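You operate a simulated robot arm through the tools that you are given. There is no shell and no other tool. Be economical: measure what you need, move in short steps, check, and stop when the job is done.

The job below is to be done with a simulated two-armed robot. You get a single attempt, and the scene is never put back.

Task
Pick up the white bottle that says "OIL" from the issue table with one hand, pass it to the other hand and put it on the middle tray of the trolley. Set down upright: white bottle.

It is judged by the outcome, as a careful person would: the job done as asked, and still so three seconds after it is handed in. It fails if anything else is knocked over, pushed out of place, dropped, spilled or broken.

Robot
Two 7-joint arms with two-finger parallel grippers on one trunk, on a base that drives. Base frame: it is fixed to the floor where the robot stands at the start and does not move with it; the origin is under the middle of the robot, x ahead of it, y to its left, z up. Units: mm, rad, N and s.
The left shoulder is at the start at [70, 163, 1120], the right one opposite. With the tool pointing down near the work surface each hand reaches from about 400 to 880 mm from the robot's upright axis, wherever it stands, measured 20 degrees to its own side. Places, roughly: middle tray of the trolley [1500, -3100, 500]. Payload 3.43 kg a hand.
The TCP of each hand is the grasp point between the finger pads, 34 mm short of the fingertips. In the tool frame z runs along the fingers and y along their closing line. The gripper opens to 128 mm. The fingers are 24 mm wide and 12 mm thick; the gripper's body (48 by 130 mm) begins 96 mm behind the TCP.
Orientation is that of the tool frame in the base frame, as [roll, pitch, yaw] about the fixed x, y, z axes, in that order (R = Rz(yaw) Ry(pitch) Rx(roll)). With the fingers straight down and closing along the base's y, the tool's x points along the base's -x, its y along +y and its z along -z.

Tools
- The arms move only by the tool move_arm. It takes "left_targets", "right_targets" or both (then of equal length, played together; a hand with none holds still); each is a list of rows, each an object (a shift or turn left out is 0, a gripper value left out holds the last) with "dp": the shift along the base's x, y, z in units of 40 mm (1.0 is 40 mm), a list of three; "dr": the turn, a rotation vector about the base's x, y, z in units of 4 degrees (1.0 is 4 degrees), a list of three. In form: [{"dp": [dx, dy, dz], "dr": [ax, ay, az]}, ...]. A call has 1 to 20 rows; each row shifts and turns the commanded pose from where the row before left it. "left_grip" and "right_grip" are, for a hand that has rows, the closure, from 0 (fully open) to 1 (shut), set as the call begins (left out, the last holds). A call with a number of a shift or a turn outside -1 to 1 is refused whole. A row lasts 0.2 s, in which the tool goes at most 50 mm and 0.15 rad; a call with a longer step from one row to the next is refused whole, and so is a gripper value outside its range. A pose out of reach is approached as far as the arm can. The call stops where the force on the tool passes 40 N (or 10 N more than at its start, if that is more) or the arm is blocked; 0.2 s more then pass. The fingers move at their own pace (about 153 mm/s each) and stop on an object; they squeeze with about 20 N. The grip force told is the motor's: it shows also when the fingers shut on nothing. Time passes only in rows, and 0.2 s behind the last, so rows that do not move let the fingers close. The reply holds the time, the measured pose of the TCP, the force on the tool along the base axes, the opening and the grip force, in the units named above and with some noise, with the torque about the TCP (base axes, N m) and any sound that the robot's microphone picked up.
- Cameras (640 x 400 px; columns grow to the right, rows downward): "scene" is now at [143.1, 7.9, 1356.6]; the picture's right is [0.07, -1.00, 0.00], its down [-0.48, -0.03, -0.88] and it looks along [0.87, 0.06, -0.48] (base axes); focal length 252 px, centre (320, 200). "left" rides on the left gripper at [76, 11, -160] in its tool frame; the picture's right is [-0.15, 0.99, 0.00], its down [-0.88, -0.13, -0.46] and it looks along [-0.45, -0.07, 0.89] (tool axes); focal length 234 px, centre (320, 200). "right" rides on the right gripper at [76, -11, -160] in its tool frame; the picture's right is [0.15, 0.99, 0.00], its down [-0.88, 0.13, -0.46] and it looks along [-0.45, 0.07, 0.89] (tool axes); focal length 234 px, centre (320, 200). There is no depth. A picture from a camera that has moved, and an enlarged one, comes with that camera's place and axes in the base frame and with its lens.
- camera(camera): a new picture of that camera. The clock stands still meanwhile.
- raise_lower(by): slides the trunk up (or, below 0, down) by that many mm; the arms and the scene camera ride with it, the base frame stays. It gives what a move gives, with no picture.
- steer(legs): drives the robot by 1 to 6 legs, each [ahead, left, turn to the left] in mm, mm and rad, along the robot's own axes; the way and the turn of a leg run together, so that a leg with both is an arc; at most 1500 mm and 3.142 rad a leg. The arms and the cameras ride along, it lands a little off, and it stops where it bumps. It gives what a move gives.
- aim_head(pan, tilt): turns the head with the scene camera to pan (to the left, within 1.501 rad either way) and tilt (down, from -0.506 to 1.204), counted from straight ahead of the robot. It gives what a move gives.
- inspect(camera, box): a new picture of the part [left, top, right, bottom] of that camera's present view, enlarged. The clock stands still meanwhile.
- hand_in(): hands the job in; it is judged then, once.

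Work in short steps. Places have to be worked out from the pictures, the camera data and where the tool is seen: move nearer, look again, correct. Check each grasp and each placing, and mend what went wrong. You have 120 turns and 100 pictures in all, those below and enlarged ones among them. Open the grippers and draw the arms clear of the work before you hand the job in, unless the task says otherwise; then end with one line.

The tools are called after "Call:" by a JSON object that holds its "name" and its "arguments". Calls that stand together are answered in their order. move_arm: Moves the arms, as the interface text tells. Its arguments: {"type":"object","properties":{"left_targets":{"type":"array","items":{"type":"object","properties":{"dp":{"type":"array","items":{"type":"number"}},"dr":{"type":"array","items":{"type":"number"}}}}},"left_grip":{"type":"number"},"right_targets":{"type":"array","items":{"type":"object","properties":{"dp":{"type":"array","items":{"type":"number"}},"dr":{"type":"array","items":{"type":"number"}}}}},"right_grip":{"type":"number"}},"required":[]} The other tools are called the same way: raise_lower (by) slides the trunk up or down; steer (legs) drives the base; aim_head (pan, tilt) turns the head that bears the scene camera; camera (camera) takes a picture; inspect (camera, box) takes an enlarged picture of a part of a camera's view; hand_in () hands the job in.

At the start:

```text
t: 0.0
left_eef_pos: [703.3, 254.9, 1151.3]
left_orientation: [-3.141, 0.0, 3.14]
left_wrist_force: [-0.1, -0.1, -0.1]
left_ft_torque: [0.02, -0.02, -0.01]
left_gripper_width: 128.0
left_gripper_force: 0.0
right_eef_pos: [339.8, -120.6, 1190.5]
right_orientation: [3.141, 0.001, 3.14]
right_wrist_force: [-0.5, -0.4, -0.1]
right_ft_torque: [-0.03, -0.02, 0.01]
right_gripper_width: 127.8
right_gripper_force: 0.1
trunk travel left (down, up): [-600.0, 340.0]
robot x, y, heading: [0.8, -1.2, -0.002]
head pan, tilt: [0.066, 0.503]
```

scene: 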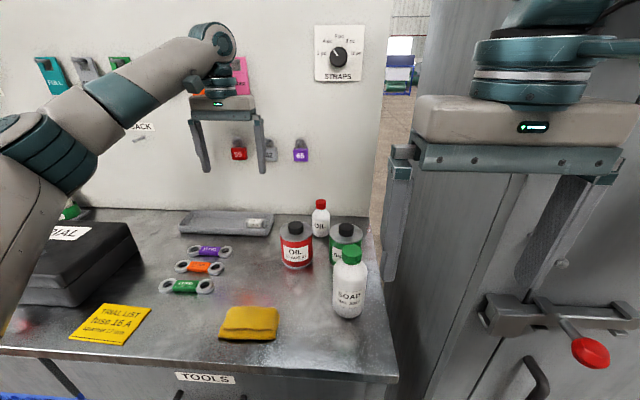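
right: 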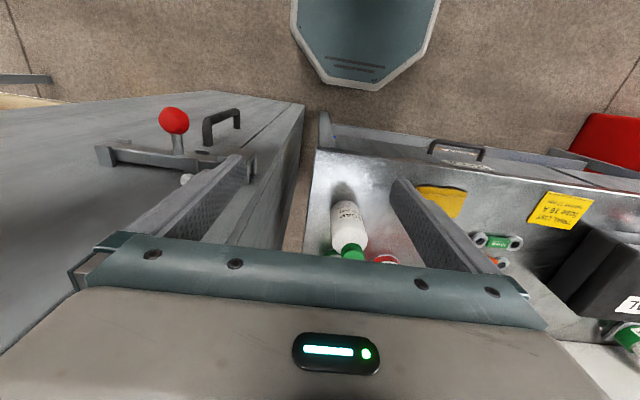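
left: 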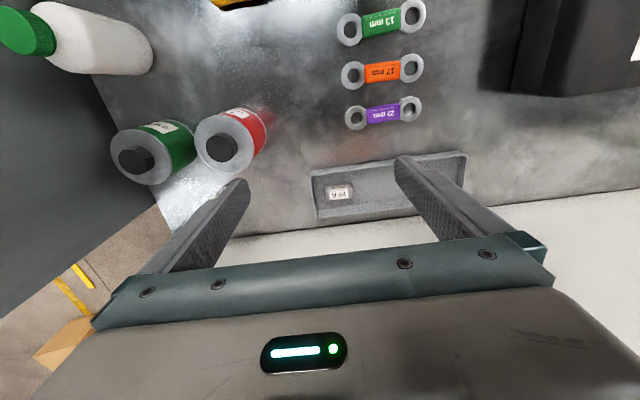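

The white bottle with the red cap behind the red can seems to read "OIL"; I enlarge that area to confirm.

Call:
{"name": "inspect", "arguments": {"camera": "scene", "box": [260, 180, 400, 330]}}

Call:
{"name": "inspect", "arguments": {"camera": "left", "box": [80, 80, 340, 260]}}

```text
2.67 times, centred on (330, 255) of scene
camera zoom: at [143.1, 7.9, 1356.6], right [0.07, -1.0, 0.0], down [-0.48, -0.03, -0.88], along [0.87, 0.06, -0.48], focal length 671 px, centre (293, 53)
```

zoom: 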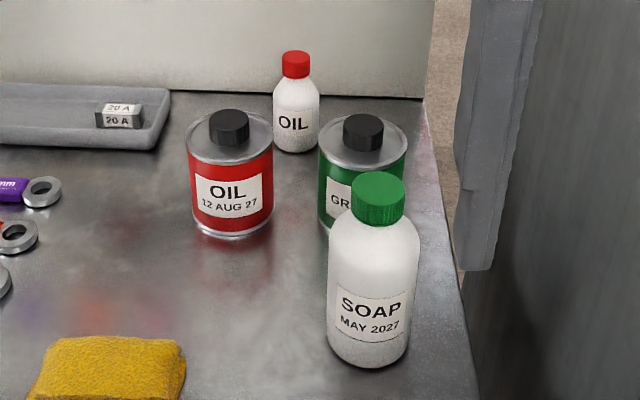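

```text
2.22 times, centred on (210, 170) of left
camera zoom: at [628.5, 265.9, 1310.6], right [0.15, 0.99, 0.0], down [0.88, -0.13, 0.46], along [0.45, -0.07, -0.89], focal length 520 px, centre (564, 267)
```

zoom: 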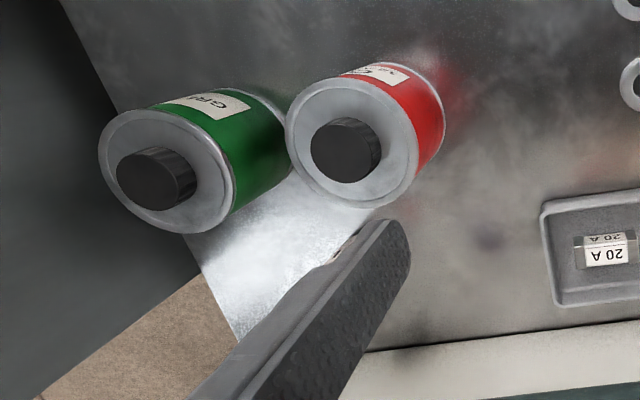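

The target is the small white bottle with the red cap. I put it near [838, 50], base at about z 850 and top at about 979. I move the left hand toward it while staying high, then look.

Call:
{"name": "move_arm", "arguments": {"left_targets": [{"dp": [0.3, -1, 0]}, {"dp": [0.3, -1, 0]}, {"dp": [0.3, -1, 0]}, {"dp": [0.3, -1, 0]}, {"dp": [0, -0.6, 0]}], "left_grip": 0}}

Call:
{"name": "camera", "arguments": {"camera": "left"}}

Call:
{"name": "camera", "arguments": {"camera": "scene"}}

```text
t: 1.2
left_eef_pos: [753.1, 68.7, 1152.2]
left_orientation: [-3.14, 0.002, -3.139]
left_wrist_force: [-0.3, -0.4, -0.7]
left_ft_torque: [0.01, -0.01, -0.02]
left_gripper_width: 128.0
left_gripper_force: 0.2
right_eef_pos: [339.9, -121.0, 1190.4]
right_orientation: [-3.141, 0.004, -3.14]
right_wrist_force: [-0.5, -0.7, 0.5]
right_ft_torque: [-0.02, -0.02, 0.01]
right_gripper_width: 128.0
right_gripper_force: 0.1
trunk travel left (down, up): [-600.0, 340.0]
robot x, y, heading: [1.3, 0.2, 0.002]
head pan, tilt: [0.066, 0.503]
```

```text
94 pictures are left
camera left: at [678.6, 81.0, 1312.6], right [0.14, 0.99, 0.0], down [0.88, -0.13, 0.46], along [0.45, -0.07, -0.89], focal length 234 px, centre (320, 200)
```

left: 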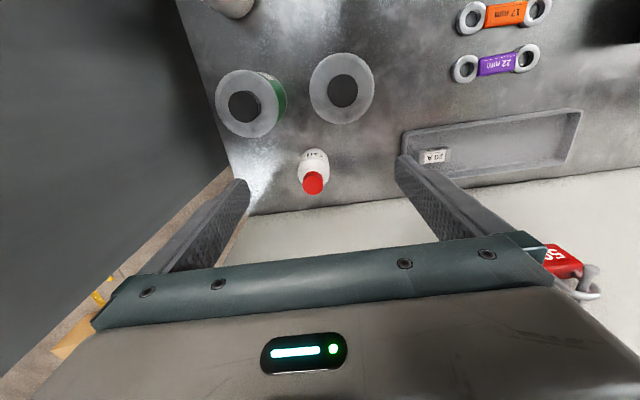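

```text
93 pictures are left
camera scene: at [142.8, 7.9, 1356.7], right [0.07, -1.0, 0.0], down [-0.48, -0.03, -0.88], along [0.87, 0.06, -0.48], focal length 252 px, centre (320, 200)
```

scene: 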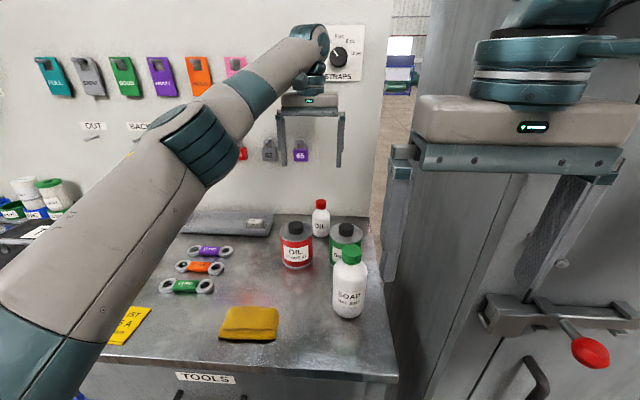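

Using both views, the cap top comes out near [811, 50, 988]. I centre over it and go down to just above the cap.

Call:
{"name": "move_arm", "arguments": {"left_targets": [{"dp": [0.75, -0.25, 0]}, {"dp": [0.7, -0.2, 0]}, {"dp": [0, 0, -1]}, {"dp": [0, 0, -1]}, {"dp": [0, 0, -0.6]}]}}

Call:
{"name": "camera", "arguments": {"camera": "left"}}

Call:
{"name": "inspect", "arguments": {"camera": "scene", "box": [240, 120, 400, 280]}}

```text
t: 2.4
left_eef_pos: [770.5, 70.1, 1038.0]
left_orientation: [-3.14, -0.001, -3.14]
left_wrist_force: [0.4, 0.7, -0.3]
left_ft_torque: [-0.03, 0.0, -0.02]
left_gripper_width: 127.9
left_gripper_force: 0.1
left hand out of reach, approached as far as the arm can: row 1, 2
right_eef_pos: [341.9, -120.6, 1190.7]
right_orientation: [-3.14, 0.002, -3.14]
right_wrist_force: [-0.4, -0.7, -0.7]
right_ft_torque: [-0.01, 0.02, 0.0]
right_gripper_width: 128.0
right_gripper_force: 0.0
trunk travel left (down, up): [-600.0, 340.0]
robot x, y, heading: [1.7, 3.6, 0.005]
head pan, tilt: [0.066, 0.503]
```

```text
92 pictures are left
camera left: at [696.0, 81.0, 1199.0], right [0.15, 0.99, 0.0], down [0.88, -0.13, 0.46], along [0.45, -0.07, -0.89], focal length 234 px, centre (320, 200)
```

left: 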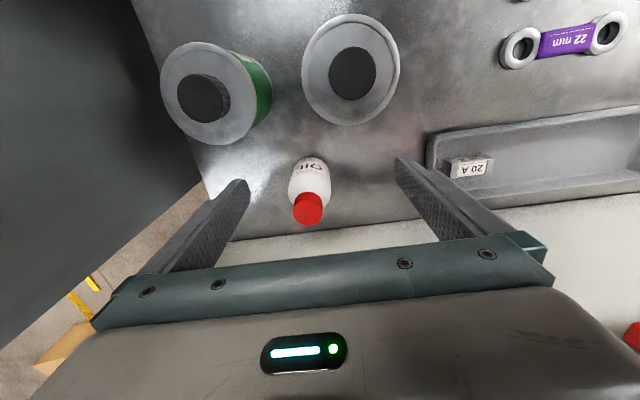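

```text
2.50 times, centred on (320, 200) of scene
camera zoom: at [143.7, 8.9, 1356.6], right [0.07, -1.0, 0.0], down [-0.48, -0.03, -0.88], along [0.87, 0.06, -0.48], focal length 629 px, centre (320, 200)
```

zoom: 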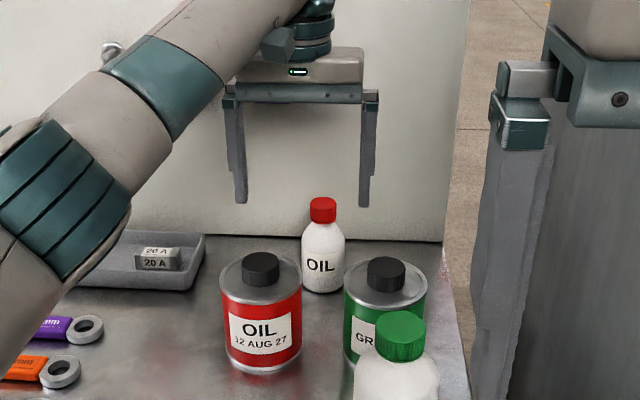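

The bottle is just out of reach here. The right gripper is close to the cabinet's front edge, so I raise the left hand a little, drive 60 mm left, then 75 mm ahead.

Call:
{"name": "move_arm", "arguments": {"left_targets": [{"dp": [-0.2, 0, 0.8]}, {"dp": [0, 0, 0.6]}]}}

Call:
{"name": "steer", "arguments": {"legs": [[0, 60, 0], [75, 0, 0]]}}

Call:
{"name": "camera", "arguments": {"camera": "scene"}}

Call:
{"name": "camera", "arguments": {"camera": "left"}}

```text
t: 3.0
left_eef_pos: [761.5, 69.0, 1096.9]
left_orientation: [-3.14, 0.0, 3.141]
left_wrist_force: [-0.2, 0.0, -0.6]
left_ft_torque: [0.01, 0.0, 0.01]
left_gripper_width: 127.9
left_gripper_force: 0.0
right_eef_pos: [340.5, -120.8, 1191.0]
right_orientation: [-3.141, 0.001, -3.141]
right_wrist_force: [0.4, -0.6, -0.5]
right_ft_torque: [0.04, 0.0, 0.01]
right_gripper_width: 127.6
right_gripper_force: 0.1
trunk travel left (down, up): [-600.0, 340.0]
robot x, y, heading: [-1.0, -0.3, -0.004]
head pan, tilt: [0.066, 0.503]
```

```text
t: 4.6
left_eef_pos: [822.0, 128.4, 1096.0]
left_orientation: [-3.141, -0.003, 3.141]
left_wrist_force: [0.2, 0.3, 0.1]
left_ft_torque: [-0.02, 0.0, -0.04]
left_gripper_width: 128.0
left_gripper_force: 0.0
right_eef_pos: [394.2, -63.3, 1192.3]
right_orientation: [-3.137, 0.012, -3.136]
right_wrist_force: [-0.6, 0.8, -0.1]
right_ft_torque: [0.02, 0.0, -0.01]
right_gripper_width: 127.8
right_gripper_force: 0.0
trunk travel left (down, up): [-600.0, 340.0]
robot x, y, heading: [63.2, 60.1, -0.009]
head pan, tilt: [0.066, 0.503]
stopped in leg 2: the robot was blocked; the commanded pose is now the measured one
```

```text
90 pictures are left
camera scene: at [202.0, 66.2, 1357.2], right [0.06, -1.0, 0.0], down [-0.48, -0.03, -0.88], along [0.88, 0.06, -0.48], focal length 252 px, centre (320, 200)
```

scene: 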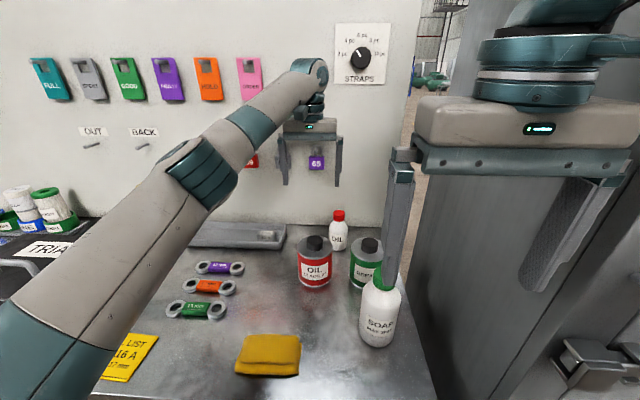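

```text
89 pictures are left
camera left: at [747.5, 138.5, 1256.4], right [0.15, 0.99, 0.0], down [0.88, -0.13, 0.45], along [0.45, -0.07, -0.89], focal length 234 px, centre (320, 200)
```

left: 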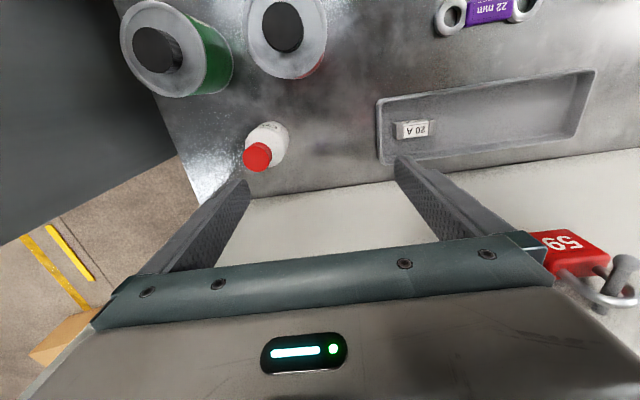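

The robot bumped after 63 mm, which brought it close enough. The cap now computes to about [813, 53, 988], so I move over it.

Call:
{"name": "move_arm", "arguments": {"left_targets": [{"dp": [-0.1, -1, 0]}, {"dp": [-0.1, -0.88, 0]}, {"dp": [0, 0, -0.8]}, {"dp": [0, 0, -0.6]}]}}

Call:
{"name": "camera", "arguments": {"camera": "left"}}

Call:
{"name": "inspect", "arguments": {"camera": "scene", "box": [260, 100, 420, 300]}}

```text
t: 5.6
left_eef_pos: [812.7, 51.2, 1042.1]
left_orientation: [3.142, -0.001, -3.14]
left_wrist_force: [0.1, 0.1, -0.3]
left_ft_torque: [0.01, 0.02, 0.01]
left_gripper_width: 128.0
left_gripper_force: 0.1
right_eef_pos: [394.9, -63.0, 1193.2]
right_orientation: [-3.137, 0.009, -3.139]
right_wrist_force: [-0.7, 0.2, 0.0]
right_ft_torque: [-0.01, -0.02, -0.01]
right_gripper_width: 128.3
right_gripper_force: 0.0
trunk travel left (down, up): [-600.0, 340.0]
robot x, y, heading: [63.0, 59.2, -0.0]
head pan, tilt: [0.066, 0.503]
```

```text
88 pictures are left
camera left: at [736.8, 61.8, 1201.8], right [0.15, 0.99, 0.0], down [0.88, -0.13, 0.45], along [0.45, -0.07, -0.89], focal length 234 px, centre (320, 200)
```

left: 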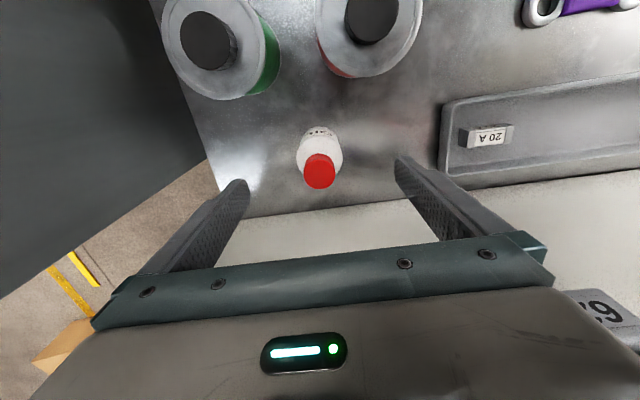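

```text
2.00 times, centred on (340, 200) of scene
camera zoom: at [201.5, 66.6, 1357.2], right [0.06, -1.0, 0.0], down [-0.48, -0.03, -0.88], along [0.88, 0.06, -0.48], focal length 503 px, centre (280, 200)
```

zoom: 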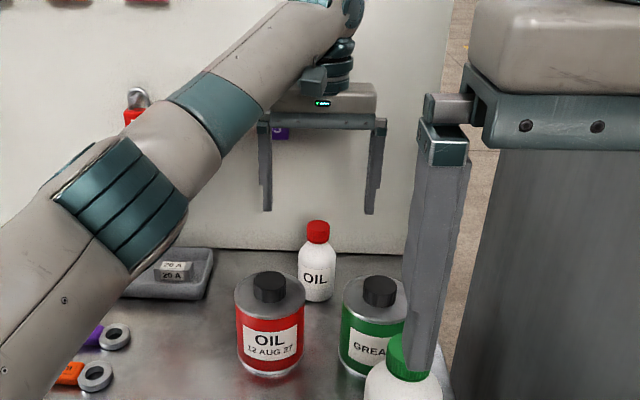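

The hand is centred over the cap (about [813, 49]). I descend 122 mm so the pads straddle the upper body, then look.

Call:
{"name": "move_arm", "arguments": {"left_targets": [{"dp": [0, -0.03, -0.8]}, {"dp": [0, 0, -0.8]}, {"dp": [0, 0, -0.8]}, {"dp": [0, 0, -0.65]}]}}

Call:
{"name": "camera", "arguments": {"camera": "left"}}

Call:
{"name": "inspect", "arguments": {"camera": "scene", "box": [260, 140, 400, 280]}}

```text
t: 6.6
left_eef_pos: [812.3, 52.6, 920.7]
left_orientation: [3.141, 0.001, -3.139]
left_wrist_force: [-0.3, 0.1, 0.5]
left_ft_torque: [-0.01, -0.02, -0.01]
left_gripper_width: 127.9
left_gripper_force: 0.1
right_eef_pos: [395.5, -63.1, 1192.4]
right_orientation: [-3.135, 0.011, -3.137]
right_wrist_force: [0.4, -0.6, -0.8]
right_ft_torque: [0.01, 0.0, 0.01]
right_gripper_width: 128.2
right_gripper_force: 0.0
trunk travel left (down, up): [-600.0, 340.0]
robot x, y, heading: [61.9, 59.5, -0.006]
head pan, tilt: [0.066, 0.503]
```

```text
86 pictures are left
camera left: at [738.4, 63.4, 1080.7], right [0.15, 0.99, 0.0], down [0.88, -0.13, 0.46], along [0.45, -0.07, -0.89], focal length 234 px, centre (320, 200)
```

left: 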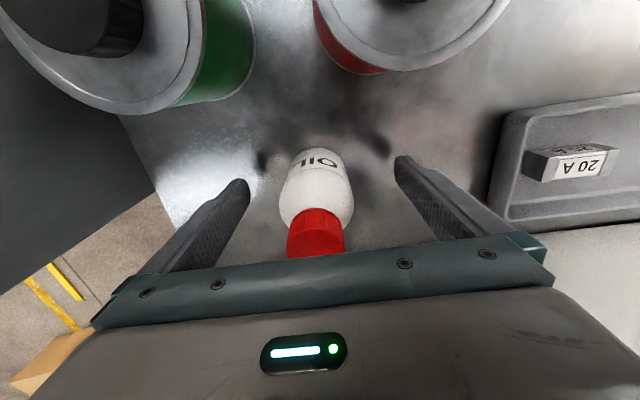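

```text
2.86 times, centred on (330, 210) of scene
camera zoom: at [201.4, 66.6, 1357.2], right [0.06, -1.0, 0.0], down [-0.48, -0.03, -0.88], along [0.88, 0.06, -0.48], focal length 719 px, centre (291, 171)
```

zoom: 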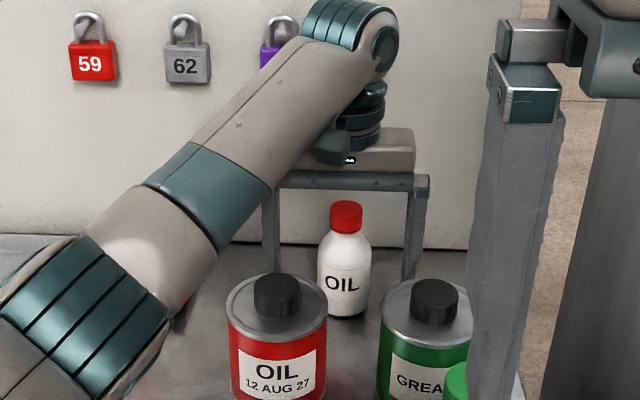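

The bottle sits between the fingers, so I close the left gripper and hold still for it to grip.

Call:
{"name": "move_arm", "arguments": {"left_targets": [{"dp": [0, 0, 0]}, {"dp": [0, 0, 0]}, {"dp": [0, 0, 0]}, {"dp": [0, 0, 0]}], "left_grip": 1}}

Call:
{"name": "camera", "arguments": {"camera": "left"}}

```text
t: 7.6
left_eef_pos: [813.0, 52.3, 920.7]
left_orientation: [-3.141, -0.001, -3.14]
left_wrist_force: [-0.5, -0.1, 1.2]
left_ft_torque: [0.0, 0.04, 0.04]
left_gripper_width: 54.9
left_gripper_force: 20.0
right_eef_pos: [394.2, -64.4, 1192.5]
right_orientation: [-3.136, 0.011, -3.136]
right_wrist_force: [-0.3, 0.3, -0.4]
right_ft_torque: [0.01, 0.0, -0.03]
right_gripper_width: 128.1
right_gripper_force: 0.1
trunk travel left (down, up): [-600.0, 340.0]
robot x, y, heading: [60.7, 59.9, -0.005]
head pan, tilt: [0.066, 0.503]
```

```text
84 pictures are left
camera left: at [738.4, 63.3, 1080.7], right [0.14, 0.99, 0.0], down [0.88, -0.13, 0.45], along [0.45, -0.07, -0.89], focal length 234 px, centre (320, 200)
```

left: 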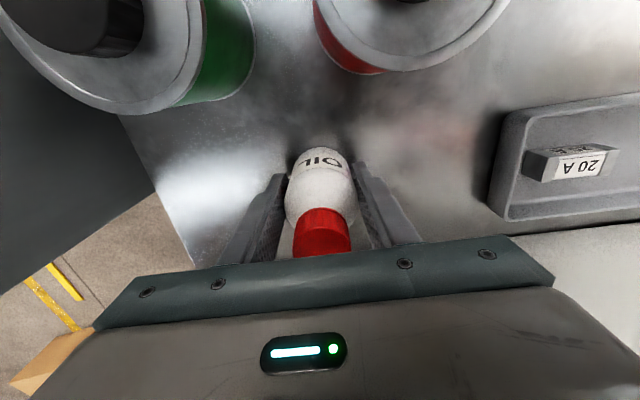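

The grip holds at 55 mm and 20 N. I lift straight up.

Call:
{"name": "move_arm", "arguments": {"left_targets": [{"dp": [0, 0, 0.4]}, {"dp": [0, 0, 0.8]}, {"dp": [0, 0, 0.9]}, {"dp": [0, 0, 0.9]}, {"dp": [0, 0, 0.9]}, {"dp": [0, 0, 0.9]}, {"dp": [0, 0, 0.9]}]}}

Call:
{"name": "camera", "arguments": {"camera": "left"}}

Call:
{"name": "camera", "arguments": {"camera": "scene"}}

```text
t: 9.2
left_eef_pos: [808.7, 54.6, 1145.2]
left_orientation: [3.141, -0.003, -3.14]
left_wrist_force: [0.4, -0.3, -2.8]
left_ft_torque: [0.01, 0.01, 0.0]
left_gripper_width: 31.7
left_gripper_force: 20.4
left hand out of reach, approached as far as the arm can: row 7
right_eef_pos: [393.4, -64.5, 1191.9]
right_orientation: [-3.138, 0.01, -3.137]
right_wrist_force: [0.0, 0.4, -1.4]
right_ft_torque: [-0.02, 0.0, -0.01]
right_gripper_width: 127.9
right_gripper_force: 0.1
trunk travel left (down, up): [-600.0, 340.0]
robot x, y, heading: [66.1, 61.7, -0.003]
head pan, tilt: [0.066, 0.503]
```

```text
83 pictures are left
camera left: at [734.3, 66.5, 1304.7], right [0.14, 0.99, 0.0], down [0.88, -0.13, 0.45], along [0.45, -0.07, -0.89], focal length 234 px, centre (320, 200)
```

left: 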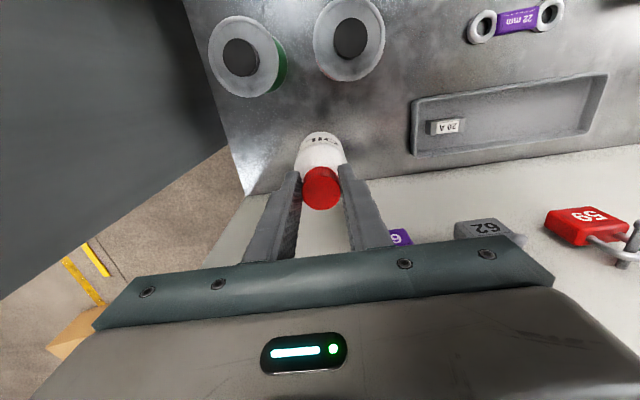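

```text
82 pictures are left
camera scene: at [201.5, 66.3, 1356.8], right [0.06, -1.0, 0.0], down [-0.48, -0.03, -0.88], along [0.88, 0.06, -0.48], focal length 252 px, centre (320, 200)
```

scene: 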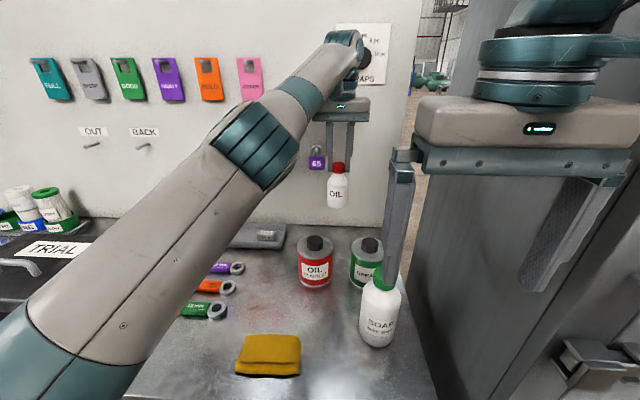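

The bottle slid down and is now held by its cap (32 mm wide). I check closely before moving again.

Call:
{"name": "inspect", "arguments": {"camera": "scene", "box": [290, 90, 390, 220]}}

Call:
{"name": "inspect", "arguments": {"camera": "left", "box": [240, 110, 400, 270]}}

```text
3.08 times, centred on (340, 155) of scene
camera zoom: at [201.5, 66.3, 1356.8], right [0.06, -1.0, 0.0], down [-0.48, -0.03, -0.88], along [0.88, 0.06, -0.48], focal length 774 px, centre (258, 338)
```

zoom: 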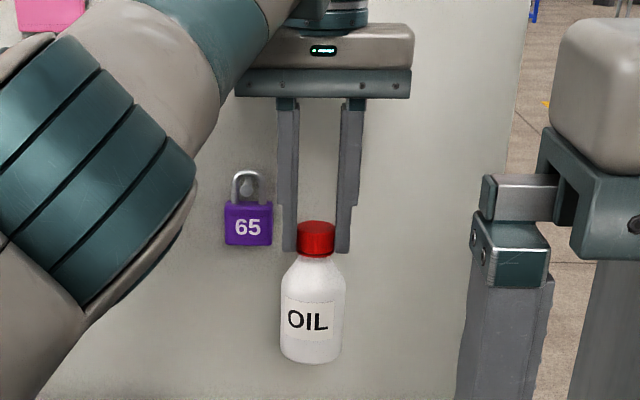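

```text
2.50 times, centred on (320, 190) of left
camera zoom: at [734.3, 66.5, 1304.7], right [0.14, 0.99, 0.0], down [0.88, -0.13, 0.45], along [0.45, -0.07, -0.89], focal length 585 px, centre (320, 225)
```

zoom: 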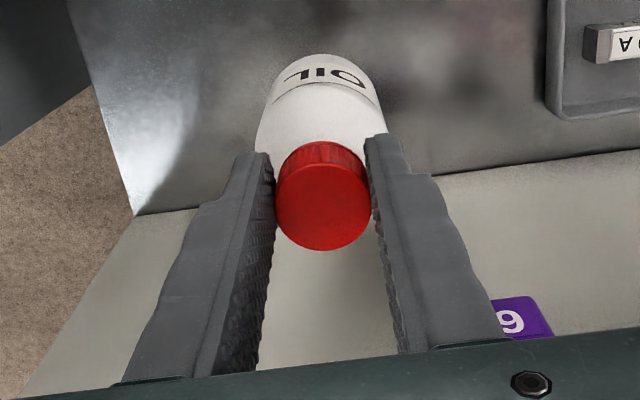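

The whole ribbed cap is between the fingertips, and the bottle's smooth body is what slipped. I hold for a moment to see whether this cap grip creeps.

Call:
{"name": "move_arm", "arguments": {"left_targets": [{"dp": [0, 0, 0]}, {"dp": [0, 0, 0]}, {"dp": [0, 0, 0]}, {"dp": [0, 0, 0]}, {"dp": [0, 0, 0]}]}}

Call:
{"name": "inspect", "arguments": {"camera": "scene", "box": [290, 90, 390, 220]}}

```text
t: 10.4
left_eef_pos: [809.1, 54.7, 1143.9]
left_orientation: [3.141, -0.002, -3.139]
left_wrist_force: [-0.3, -0.4, -2.2]
left_ft_torque: [-0.04, 0.02, -0.04]
left_gripper_width: 32.0
left_gripper_force: 20.0
right_eef_pos: [393.5, -65.2, 1193.0]
right_orientation: [-3.137, 0.01, -3.136]
right_wrist_force: [-0.5, 0.0, 1.3]
right_ft_torque: [-0.03, 0.02, -0.02]
right_gripper_width: 128.0
right_gripper_force: 0.2
trunk travel left (down, up): [-600.0, 340.0]
robot x, y, heading: [63.5, 60.8, 0.001]
head pan, tilt: [0.066, 0.503]
```

```text
3.08 times, centred on (340, 155) of scene
camera zoom: at [201.2, 66.0, 1357.1], right [0.06, -1.0, 0.0], down [-0.48, -0.03, -0.88], along [0.88, 0.06, -0.48], focal length 774 px, centre (258, 338)
```

zoom: 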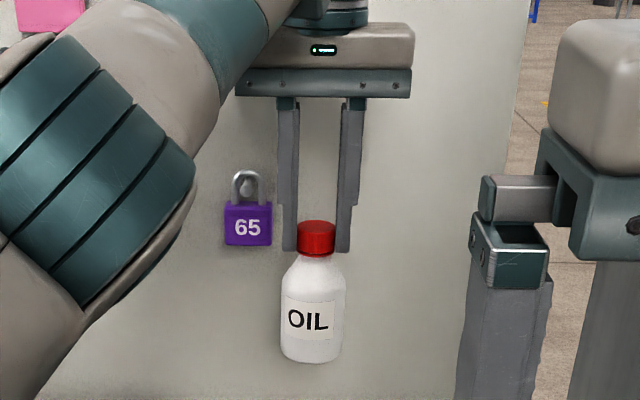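

The cap grip is stable. Next I back up along the way I came and look to the right for the trolley.

Call:
{"name": "steer", "arguments": {"legs": [[-70, 0, 0]]}}

Call:
{"name": "aim_head", "arguments": {"pan": -1.3, "tilt": 0.35}}

Call:
{"name": "camera", "arguments": {"camera": "scene"}}

Call:
{"name": "aim_head", "arguments": {"pan": 1.4, "tilt": 0.35}}

Call:
{"name": "camera", "arguments": {"camera": "scene"}}

```text
t: 11.4
left_eef_pos: [745.8, 55.3, 1141.5]
left_orientation: [-3.141, -0.007, -3.14]
left_wrist_force: [0.3, 0.9, -2.0]
left_ft_torque: [0.01, 0.07, -0.02]
left_gripper_width: 31.9
left_gripper_force: 19.8
right_eef_pos: [332.2, -64.6, 1189.9]
right_orientation: [-3.136, 0.003, -3.138]
right_wrist_force: [0.4, -0.2, 0.2]
right_ft_torque: [0.01, 0.01, 0.01]
right_gripper_width: 127.9
right_gripper_force: 0.0
trunk travel left (down, up): [-600.0, 340.0]
robot x, y, heading: [-5.3, 60.3, -0.003]
head pan, tilt: [0.066, 0.503]
```

```text
t: 12.9
left_eef_pos: [744.1, 55.0, 1141.5]
left_orientation: [-3.141, -0.006, -3.139]
left_wrist_force: [0.6, 0.2, -2.5]
left_ft_torque: [0.0, 0.04, 0.03]
left_gripper_width: 32.0
left_gripper_force: 20.0
right_eef_pos: [329.8, -64.3, 1191.5]
right_orientation: [-3.138, 0.004, -3.136]
right_wrist_force: [0.3, 0.0, 0.8]
right_ft_torque: [0.01, 0.01, 0.01]
right_gripper_width: 128.1
right_gripper_force: 0.0
trunk travel left (down, up): [-600.0, 340.0]
robot x, y, heading: [-6.6, 60.8, -0.002]
head pan, tilt: [-1.3, 0.351]
```

```text
78 pictures are left
camera scene: at [72.3, -29.3, 1370.5], right [-0.96, -0.26, 0.0], down [-0.09, 0.33, -0.94], along [0.25, -0.91, -0.34], focal length 252 px, centre (320, 200)
```

scene: 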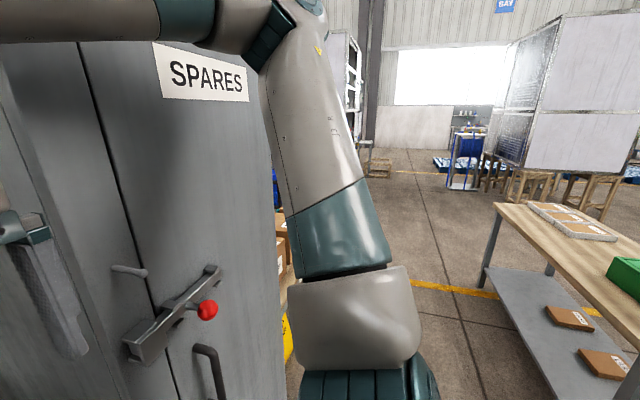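

```text
t: 15.3
left_eef_pos: [744.7, 54.8, 1142.1]
left_orientation: [3.141, -0.006, -3.141]
left_wrist_force: [0.6, 0.0, -2.9]
left_ft_torque: [0.03, 0.03, 0.0]
left_gripper_width: 31.9
left_gripper_force: 19.6
right_eef_pos: [330.2, -63.1, 1190.6]
right_orientation: [-3.136, 0.006, -3.138]
right_wrist_force: [0.6, -0.1, -0.2]
right_ft_torque: [-0.02, 0.0, 0.0]
right_gripper_width: 128.1
right_gripper_force: 0.1
trunk travel left (down, up): [-600.0, 340.0]
robot x, y, heading: [-7.7, 60.2, -0.002]
head pan, tilt: [1.4, 0.351]
```

```text
77 pictures are left
camera scene: at [63.7, 152.2, 1370.6], right [0.98, -0.18, 0.0], down [-0.06, -0.34, -0.94], along [0.16, 0.92, -0.34], focal length 252 px, centre (320, 200)
```

scene: 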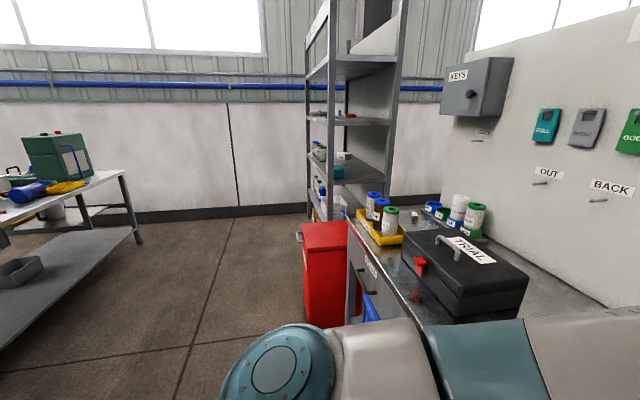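

The trolley is hidden behind the cabinet and I'll drive round to it later. First I raise the trunk so the hanging bottle clears everything on the table, then aim the head ahead for the handover.

Call:
{"name": "raise_lower", "arguments": {"by": 150}}

Call:
{"name": "aim_head", "arguments": {"pan": 0.0, "tilt": 0.5}}

Call:
{"name": "move_arm", "arguments": {"left_targets": [{"dp": [-0.8, 0, 0], "dr": [0, 0, -1]}, {"dp": [-0.8, 0, 0], "dr": [0, 0, -1]}, {"dp": [-0.8, 0, 0], "dr": [0, 0, -1]}, {"dp": [-0.6, 0, 0], "dr": [0, 0, -1]}, {"dp": [0, 0.4, 0], "dr": [0, 0, -1]}, {"dp": [0, 0.4, 0], "dr": [0, 0, -1]}, {"dp": [0, 0.4, 0], "dr": [0, 0, -1]}, {"dp": [0, 0.4, 0], "dr": [0, 0, -1]}, {"dp": [0, 0.4, 0], "dr": [0, 0, -1]}, {"dr": [0, 0, -1]}, {"dr": [0, 0, -1]}, {"dr": [0, 0, -0.25]}]}}

Call:
{"name": "camera", "arguments": {"camera": "scene"}}

```text
t: 17.1
left_eef_pos: [744.7, 55.3, 1292.1]
left_orientation: [3.14, -0.006, -3.141]
left_wrist_force: [-0.6, -0.4, -2.3]
left_ft_torque: [-0.02, 0.01, 0.0]
left_gripper_width: 31.8
left_gripper_force: 20.4
right_eef_pos: [331.1, -64.3, 1340.2]
right_orientation: [-3.138, 0.005, -3.138]
right_wrist_force: [0.0, 0.3, -0.2]
right_ft_torque: [-0.01, 0.0, 0.01]
right_gripper_width: 128.1
right_gripper_force: 0.0
trunk travel left (down, up): [-750.0, 190.0]
robot x, y, heading: [-4.9, 60.1, -0.01]
head pan, tilt: [1.4, 0.351]
```

```text
t: 18.6
left_eef_pos: [745.6, 55.9, 1292.4]
left_orientation: [-3.141, -0.005, -3.141]
left_wrist_force: [-0.9, -0.3, -2.7]
left_ft_torque: [0.02, 0.02, -0.02]
left_gripper_width: 31.8
left_gripper_force: 20.4
right_eef_pos: [330.0, -64.0, 1341.9]
right_orientation: [-3.138, 0.006, -3.137]
right_wrist_force: [0.5, -0.5, -0.2]
right_ft_torque: [0.02, -0.02, -0.03]
right_gripper_width: 128.1
right_gripper_force: 0.1
trunk travel left (down, up): [-750.0, 190.0]
robot x, y, heading: [-3.0, 59.7, -0.005]
head pan, tilt: [0.0, 0.499]
```

```text
t: 21.2
left_eef_pos: [746.2, 135.3, 1293.2]
left_orientation: [-3.14, -0.006, 2.635]
left_wrist_force: [0.8, -0.2, -2.9]
left_ft_torque: [0.02, 0.03, -0.02]
left_gripper_width: 31.7
left_gripper_force: 20.0
left hand out of reach, approached as far as the arm can: row 1, 2, 3, 4
right_eef_pos: [330.2, -63.0, 1342.1]
right_orientation: [-3.136, 0.006, -3.137]
right_wrist_force: [-0.6, 0.5, 0.0]
right_ft_torque: [0.02, 0.05, -0.03]
right_gripper_width: 128.1
right_gripper_force: 0.0
trunk travel left (down, up): [-750.0, 190.0]
robot x, y, heading: [-3.3, 54.6, -0.004]
head pan, tilt: [0.0, 0.499]
```

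```text
76 pictures are left
camera scene: at [138.5, 60.6, 1506.9], right [0.0, -1.0, 0.0], down [-0.48, 0.0, -0.88], along [0.88, 0.0, -0.48], focal length 252 px, centre (320, 200)
```

scene: 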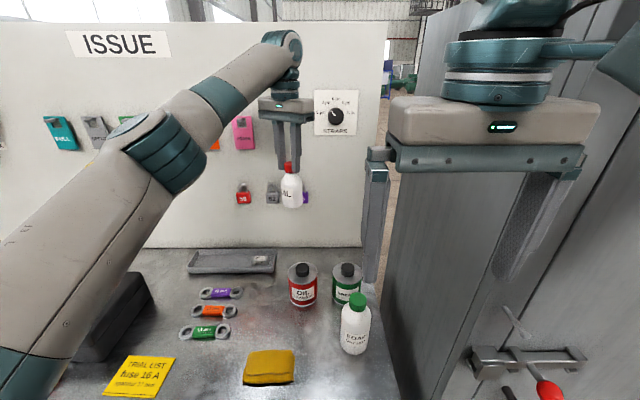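

The retraction rows weren't executed, although the turn mostly was. I try moving back again in small steps.

Call:
{"name": "move_arm", "arguments": {"left_targets": [{"dp": [-0.5, 0, 0]}, {"dp": [-0.5, 0, 0]}, {"dp": [-0.5, 0, 0]}]}}

```text
t: 22.0
left_eef_pos: [685.8, 132.7, 1293.6]
left_orientation: [-3.142, -0.006, 2.637]
left_wrist_force: [-0.3, -1.0, -2.7]
left_ft_torque: [0.04, -0.01, -0.02]
left_gripper_width: 31.9
left_gripper_force: 20.0
right_eef_pos: [330.6, -63.9, 1340.6]
right_orientation: [-3.137, 0.005, -3.138]
right_wrist_force: [0.2, 0.8, 0.2]
right_ft_torque: [0.0, 0.0, -0.01]
right_gripper_width: 128.1
right_gripper_force: 0.0
trunk travel left (down, up): [-750.0, 190.0]
robot x, y, heading: [-7.4, 59.5, -0.005]
head pan, tilt: [0.0, 0.499]
```

Moving back now works. I bring the left hand to about [610, 113] with its turn completed to 45°, and start tilting the right hand forward as it advances.

Call:
{"name": "move_arm", "arguments": {"left_targets": [{"dp": [-0.4, 0, 0], "dr": [0, 0, -1]}, {"dp": [-0.4, -0.1, 0], "dr": [0, 0, -1]}, {"dp": [-0.4, -0.2, 0], "dr": [0, 0, -1]}, {"dp": [-0.4, -0.2, 0], "dr": [0, 0, -1]}, {"dp": [-0.3, 0, 0], "dr": [0, 0, 0]}]}}

Call:
{"name": "move_arm", "arguments": {"right_targets": [{"dp": [0.25, 0, 0], "dr": [0, -1, 0]}, {"dp": [0.25, 0, 0], "dr": [0, -1, 0]}, {"dp": [0.25, 0, 0], "dr": [0, -1, 0]}, {"dp": [0.25, 0, 0], "dr": [0, -1, 0]}, {"dp": [0.25, 0, 0], "dr": [0, -1, 0]}, {"dp": [0.25, 0, 0], "dr": [0, -1, 0]}, {"dp": [0.25, 0, 0], "dr": [0, -1, 0]}, {"dp": [0.25, 0, 0], "dr": [0, -1, 0]}], "right_grip": 0}}

Call:
{"name": "camera", "arguments": {"camera": "scene"}}

```text
t: 23.2
left_eef_pos: [610.3, 116.0, 1293.5]
left_orientation: [3.141, -0.007, 2.359]
left_wrist_force: [0.1, 0.0, -2.0]
left_ft_torque: [0.01, -0.01, 0.01]
left_gripper_width: 31.7
left_gripper_force: 19.8
right_eef_pos: [329.6, -63.6, 1341.1]
right_orientation: [-3.137, 0.003, -3.137]
right_wrist_force: [-0.7, 0.2, -0.7]
right_ft_torque: [-0.02, -0.02, 0.0]
right_gripper_width: 127.9
right_gripper_force: 0.0
trunk travel left (down, up): [-750.0, 190.0]
robot x, y, heading: [-5.1, 62.6, -0.005]
head pan, tilt: [0.0, 0.499]
```

```text
t: 25.0
left_eef_pos: [611.9, 115.4, 1293.5]
left_orientation: [-3.141, -0.005, 2.359]
left_wrist_force: [0.1, 0.2, -3.6]
left_ft_torque: [0.03, 0.04, 0.02]
left_gripper_width: 32.0
left_gripper_force: 19.9
right_eef_pos: [411.9, -65.6, 1340.6]
right_orientation: [-3.134, 0.565, -3.139]
right_wrist_force: [0.3, -0.5, -0.6]
right_ft_torque: [0.02, -0.03, 0.0]
right_gripper_width: 128.1
right_gripper_force: 0.0
trunk travel left (down, up): [-750.0, 190.0]
robot x, y, heading: [-4.2, 59.9, -0.003]
head pan, tilt: [0.0, 0.499]
```

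```text
75 pictures are left
camera scene: at [138.8, 60.1, 1506.8], right [0.0, -1.0, 0.0], down [-0.48, 0.0, -0.88], along [0.88, 0.0, -0.48], focal length 252 px, centre (320, 200)
```

scene: 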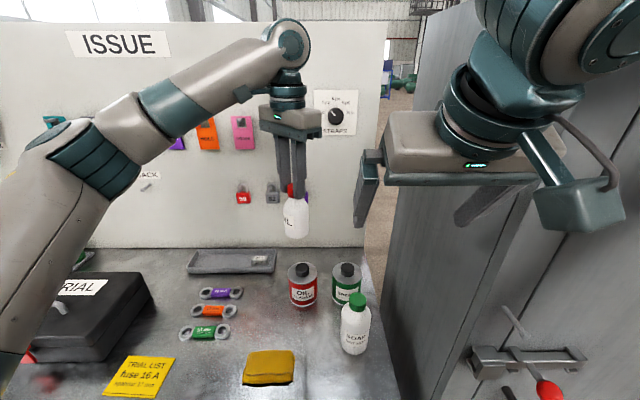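

The right hand is tilting well. I continue to horizontal while drifting left, away from the cabinet edge.

Call:
{"name": "move_arm", "arguments": {"right_targets": [{"dp": [0.1, 0.3, 0], "dr": [0, -1, 0]}, {"dp": [0.1, 0.3, 0], "dr": [0, -1, 0]}, {"dp": [0.1, 0.3, 0], "dr": [0, -1, 0]}, {"dp": [0.1, 0, 0], "dr": [0, -1, 0]}, {"dp": [0.1, 0, 0], "dr": [0, -1, 0]}, {"dp": [0.1, 0, 0], "dr": [0, -1, 0]}, {"dp": [0.1, 0, 0], "dr": [0, -1, 0]}, {"dp": [0.1, 0, 0], "dr": [0, -1, 0]}, {"dp": [0.1, 0, 0], "dr": [0, -1, 0]}, {"dp": [0, 0, 0], "dr": [0, -1, 0]}, {"dp": [0, 0, 0], "dr": [0, -1, 0]}, {"dp": [0, 0, 0], "dr": [0, -1, 0]}, {"dp": [0, 0, 0], "dr": [0, -1, 0]}, {"dp": [0, 0, 0], "dr": [0, -1, 0]}, {"dp": [0, 0, 0], "dr": [0, -0.4, 0]}]}}

Call:
{"name": "camera", "arguments": {"camera": "scene"}}

```text
t: 28.4
left_eef_pos: [587.0, 69.3, 1304.5]
left_orientation: [3.123, 0.003, 2.313]
left_wrist_force: [0.3, -0.9, -3.0]
left_ft_torque: [-0.02, 0.03, 0.0]
left_gripper_width: 31.9
left_gripper_force: 20.0
right_eef_pos: [468.8, -18.5, 1405.2]
right_orientation: [0.398, 1.537, 0.342]
right_wrist_force: [0.1, -0.2, 0.0]
right_ft_torque: [-0.01, 0.03, 0.01]
right_gripper_width: 128.1
right_gripper_force: 0.0
right hand out of reach, approached as far as the arm can: row 6, 7, 8, 9, 10, 11, 12, 13, 14
trunk travel left (down, up): [-750.0, 190.0]
robot x, y, heading: [-4.4, 49.5, -0.046]
head pan, tilt: [0.0, 0.499]
stopped in row 15 (right hand): the arm was blocked; the commanded pose is now the measured one
```

```text
74 pictures are left
camera scene: at [107.2, 35.0, 1508.4], right [-0.05, -1.0, -0.01], down [-0.46, 0.03, -0.89], along [0.89, -0.04, -0.46], focal length 252 px, centre (320, 200)
```

scene: 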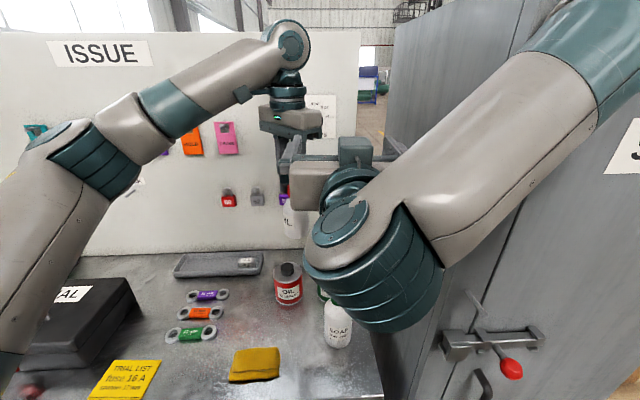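

The right arm was blocked on something and the robot was shoved slightly. I look from both wrist cameras before moving.

Call:
{"name": "camera", "arguments": {"camera": "right"}}

Call:
{"name": "camera", "arguments": {"camera": "left"}}

```text
73 pictures are left
camera right: at [312.1, -21.9, 1325.0], right [0.06, 0.99, -0.13], down [-0.47, 0.15, 0.87], along [0.88, 0.01, 0.48], focal length 234 px, centre (320, 200)
```

right: 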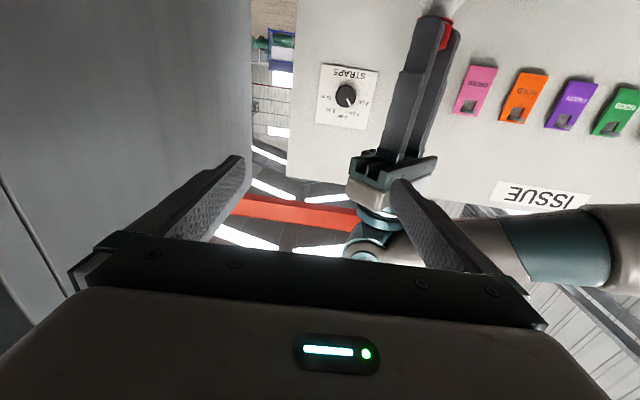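

```text
72 pictures are left
camera left: at [542.1, 131.2, 1464.7], right [0.83, 0.56, 0.02], down [0.49, -0.74, 0.45], along [0.27, -0.37, -0.89], focal length 234 px, centre (320, 200)
```

left: 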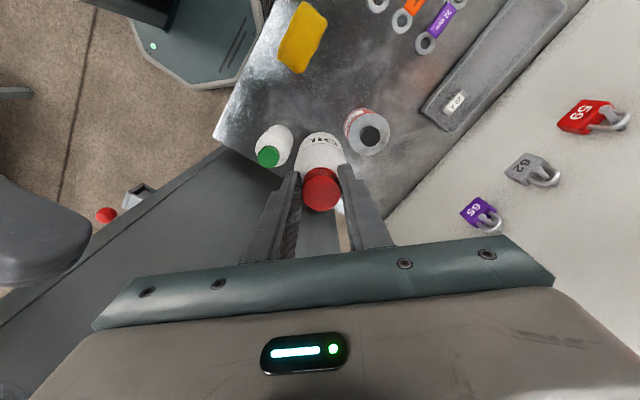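

The bottle is still held by the cap. The right forearm is probably leaning on the cabinet's front edge, so I back the base off 150 mm and look to the right.

Call:
{"name": "steer", "arguments": {"legs": [[-150, 0, 0]]}}

Call:
{"name": "camera", "arguments": {"camera": "scene"}}

```text
t: 29.8
left_eef_pos: [465.9, 86.7, 1294.0]
left_orientation: [3.141, -0.005, 2.32]
left_wrist_force: [-1.0, 0.1, -3.2]
left_ft_torque: [0.01, 0.01, 0.03]
left_gripper_width: 31.9
left_gripper_force: 20.1
right_eef_pos: [348.9, 0.9, 1392.1]
right_orientation: [0.327, 1.565, 0.279]
right_wrist_force: [0.4, 0.1, 1.2]
right_ft_torque: [-0.02, -0.02, 0.02]
right_gripper_width: 128.1
right_gripper_force: 0.1
trunk travel left (down, up): [-750.0, 190.0]
robot x, y, heading: [-153.6, 54.6, -0.044]
head pan, tilt: [0.0, 0.499]
```

```text
71 pictures are left
camera scene: at [-10.0, 50.1, 1506.8], right [-0.04, -1.0, 0.0], down [-0.48, 0.02, -0.88], along [0.88, -0.04, -0.48], focal length 252 px, centre (320, 200)
```

scene: 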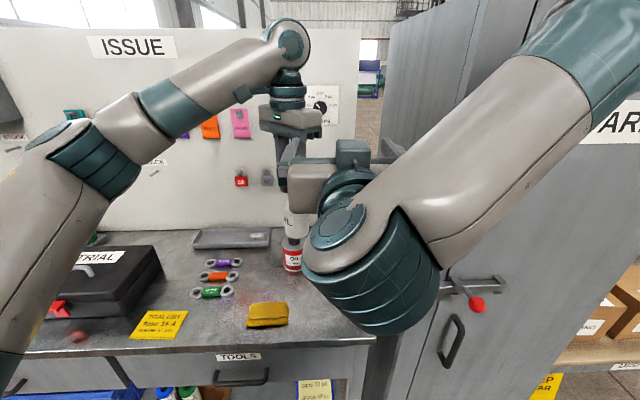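

Free now, and nothing on the table has moved. I back up a bit more to get working room away from the cabinet and table.

Call:
{"name": "steer", "arguments": {"legs": [[-200, 0, 0.044]]}}

Call:
{"name": "camera", "arguments": {"camera": "scene"}}

Call:
{"name": "camera", "arguments": {"camera": "right"}}

```text
t: 31.4
left_eef_pos: [268.8, 121.4, 1291.5]
left_orientation: [-3.14, -0.008, 2.371]
left_wrist_force: [0.4, -0.4, -3.3]
left_ft_torque: [0.02, 0.02, -0.01]
left_gripper_width: 31.6
left_gripper_force: 20.2
right_eef_pos: [157.9, 28.2, 1392.5]
right_orientation: [0.371, 1.569, 0.372]
right_wrist_force: [0.3, -0.3, 0.0]
right_ft_torque: [-0.02, -0.02, 0.01]
right_gripper_width: 127.7
right_gripper_force: 0.0
trunk travel left (down, up): [-750.0, 190.0]
robot x, y, heading: [-349.4, 60.6, 0.007]
head pan, tilt: [0.0, 0.499]
```

```text
70 pictures are left
camera scene: at [-203.8, 61.6, 1506.5], right [0.01, -1.0, 0.0], down [-0.48, 0.0, -0.88], along [0.88, 0.01, -0.48], focal length 252 px, centre (320, 200)
```

scene: 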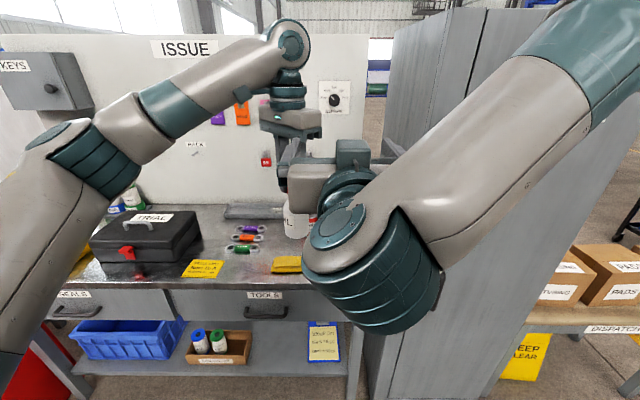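

```text
69 pictures are left
camera right: at [-0.8, 16.4, 1316.2], right [0.0, 0.99, -0.15], down [-0.46, 0.13, 0.88], along [0.89, 0.07, 0.45], focal length 234 px, centre (320, 200)
```

right: 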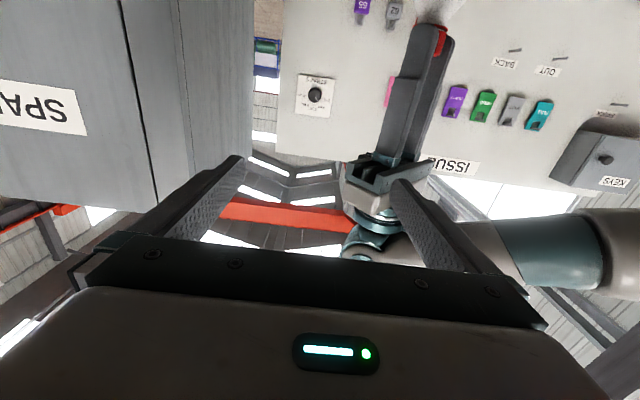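

There's room now. I move the left hand with the bottle 100 mm outward, then shift the right hand aside and down to the cap's level (about z 1269).

Call:
{"name": "move_arm", "arguments": {"left_targets": [{"dp": [0.8, 0, 0]}, {"dp": [0.8, 0, 0]}, {"dp": [0.9, 0, 0]}], "right_targets": [{"dp": [0, -0.5, 0]}, {"dp": [0, -0.5, 0]}, {"dp": [0, -0.5, 0]}]}}

Call:
{"name": "move_arm", "arguments": {"right_targets": [{"dp": [0.5, 0, -0.3]}, {"dp": [0.5, 0, -0.5]}, {"dp": [0.5, 0, -0.5]}, {"dp": [0.2, 0, -0.5]}, {"dp": [0.2, 0, -0.5]}, {"dp": [0, 0, -0.4]}, {"dp": [0, 0, -0.4]}]}}

Call:
{"name": "camera", "arguments": {"camera": "scene"}}

```text
t: 32.2
left_eef_pos: [363.7, 119.1, 1295.8]
left_orientation: [3.141, -0.008, 2.368]
left_wrist_force: [0.6, -0.7, -2.8]
left_ft_torque: [0.01, 0.04, 0.0]
left_gripper_width: 32.0
left_gripper_force: 19.9
right_eef_pos: [178.7, -11.2, 1410.2]
right_orientation: [0.445, 1.566, 0.446]
right_wrist_force: [0.4, 0.1, -0.1]
right_ft_torque: [0.02, 0.0, 0.03]
right_gripper_width: 127.9
right_gripper_force: 0.1
right hand out of reach, approached as far as the arm can: row 1, 2, 3
trunk travel left (down, up): [-750.0, 190.0]
robot x, y, heading: [-350.3, 57.3, 0.008]
head pan, tilt: [0.0, 0.499]
```

```text
t: 33.8
left_eef_pos: [364.9, 120.9, 1294.8]
left_orientation: [-3.141, -0.007, 2.371]
left_wrist_force: [0.0, -0.1, -2.8]
left_ft_torque: [0.0, 0.02, 0.02]
left_gripper_width: 31.9
left_gripper_force: 19.9
right_eef_pos: [256.1, -9.9, 1285.3]
right_orientation: [0.255, 1.565, 0.258]
right_wrist_force: [-0.9, 0.7, 0.3]
right_ft_torque: [-0.01, 0.02, -0.01]
right_gripper_width: 128.2
right_gripper_force: 0.0
trunk travel left (down, up): [-750.0, 190.0]
robot x, y, heading: [-350.9, 57.4, 0.007]
head pan, tilt: [0.0, 0.499]
```

```text
68 pictures are left
camera scene: at [-206.1, 61.6, 1506.8], right [0.01, -1.0, 0.0], down [-0.48, 0.0, -0.88], along [0.88, 0.01, -0.48], focal length 252 px, centre (320, 200)
```

scene: 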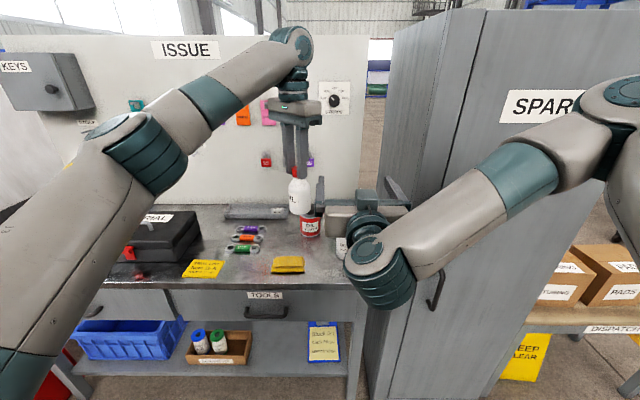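

Good pose: the right hand is horizontal near the cap's height. I yaw it 45° left so it points along the left hand's closing line, ending about 130 mm short of the cap.

Call:
{"name": "move_arm", "arguments": {"right_targets": [{"dr": [0, 0, 1]}, {"dr": [0, 0, 1]}, {"dr": [0, 0, 1]}, {"dr": [0, 0, 1]}, {"dr": [0, 0, 1]}, {"dp": [0, 0, -0.1], "dr": [0, 0, 1]}, {"dp": [0.2, 0.2, -0.1], "dr": [0, 0, 1]}, {"dp": [0.2, 0.2, -0.1], "dr": [0, 0, 1]}, {"dp": [0, 0.2, 0], "dr": [0, 0, 1]}, {"dp": [0, 0.2, 0], "dr": [0, 0, 1]}, {"dp": [0, 0.2, 0], "dr": [0, 0, 1]}, {"dr": [0, 0, 0.25]}]}}

Call:
{"name": "camera", "arguments": {"camera": "scene"}}

Call:
{"name": "camera", "arguments": {"camera": "right"}}

Call:
{"name": "camera", "arguments": {"camera": "left"}}

```text
t: 36.4
left_eef_pos: [365.2, 119.7, 1293.6]
left_orientation: [3.14, -0.007, 2.369]
left_wrist_force: [-0.3, -0.6, -3.4]
left_ft_torque: [0.04, 0.02, -0.04]
left_gripper_width: 31.8
left_gripper_force: 19.7
right_eef_pos: [205.2, 103.0, 1278.0]
right_orientation: [1.536, 1.525, 1.906]
right_wrist_force: [-0.1, 0.1, 0.0]
right_ft_torque: [-0.02, -0.02, 0.04]
right_gripper_width: 128.2
right_gripper_force: 0.1
right hand out of reach, approached as far as the arm can: row 2, 3, 4, 5, 6, 7, 8, 9, 10, 11
trunk travel left (down, up): [-750.0, 190.0]
robot x, y, heading: [-349.7, 54.4, 0.011]
head pan, tilt: [0.0, 0.499]
```

```text
67 pictures are left
camera scene: at [-205.4, 59.5, 1506.7], right [0.01, -1.0, 0.0], down [-0.48, 0.0, -0.88], along [0.88, 0.01, -0.48], focal length 252 px, centre (320, 200)
```

scene: 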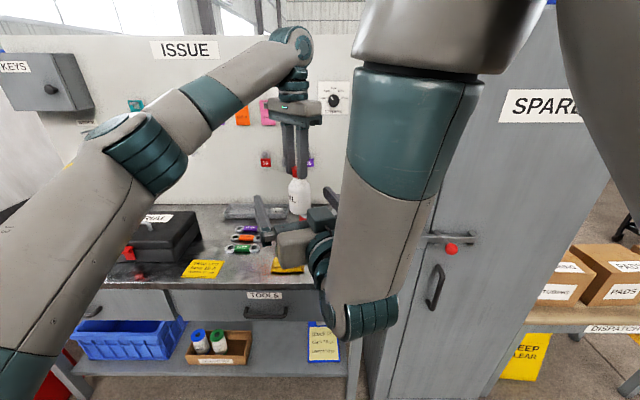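

```text
66 pictures are left
camera right: at [59.4, 36.6, 1201.3], right [-0.36, 0.93, -0.1], down [-0.46, -0.08, 0.88], along [0.81, 0.37, 0.45], focal length 234 px, centre (320, 200)
```

right: 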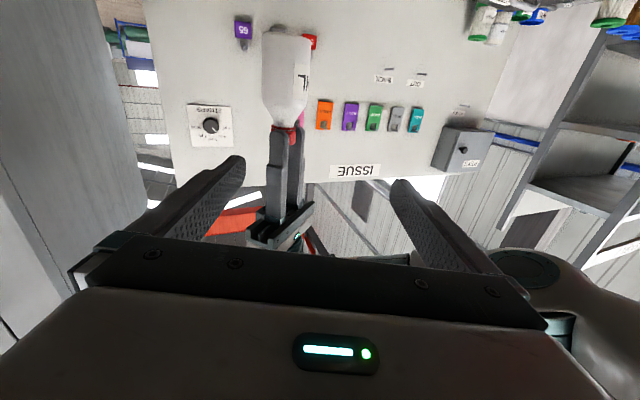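

```text
65 pictures are left
camera left: at [320.4, 179.7, 1455.8], right [0.8, 0.61, 0.0], down [0.54, -0.71, 0.45], along [0.27, -0.36, -0.89], focal length 234 px, centre (320, 200)
```

left: 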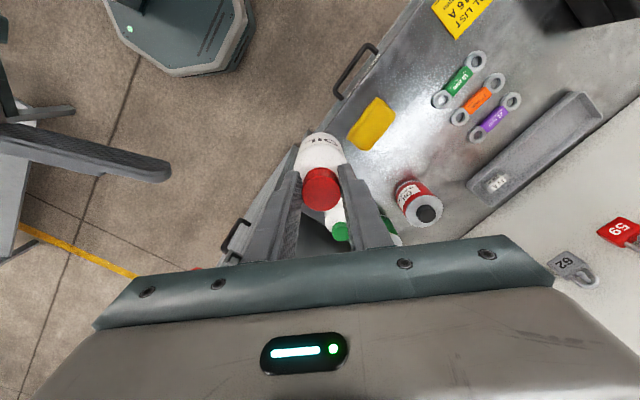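

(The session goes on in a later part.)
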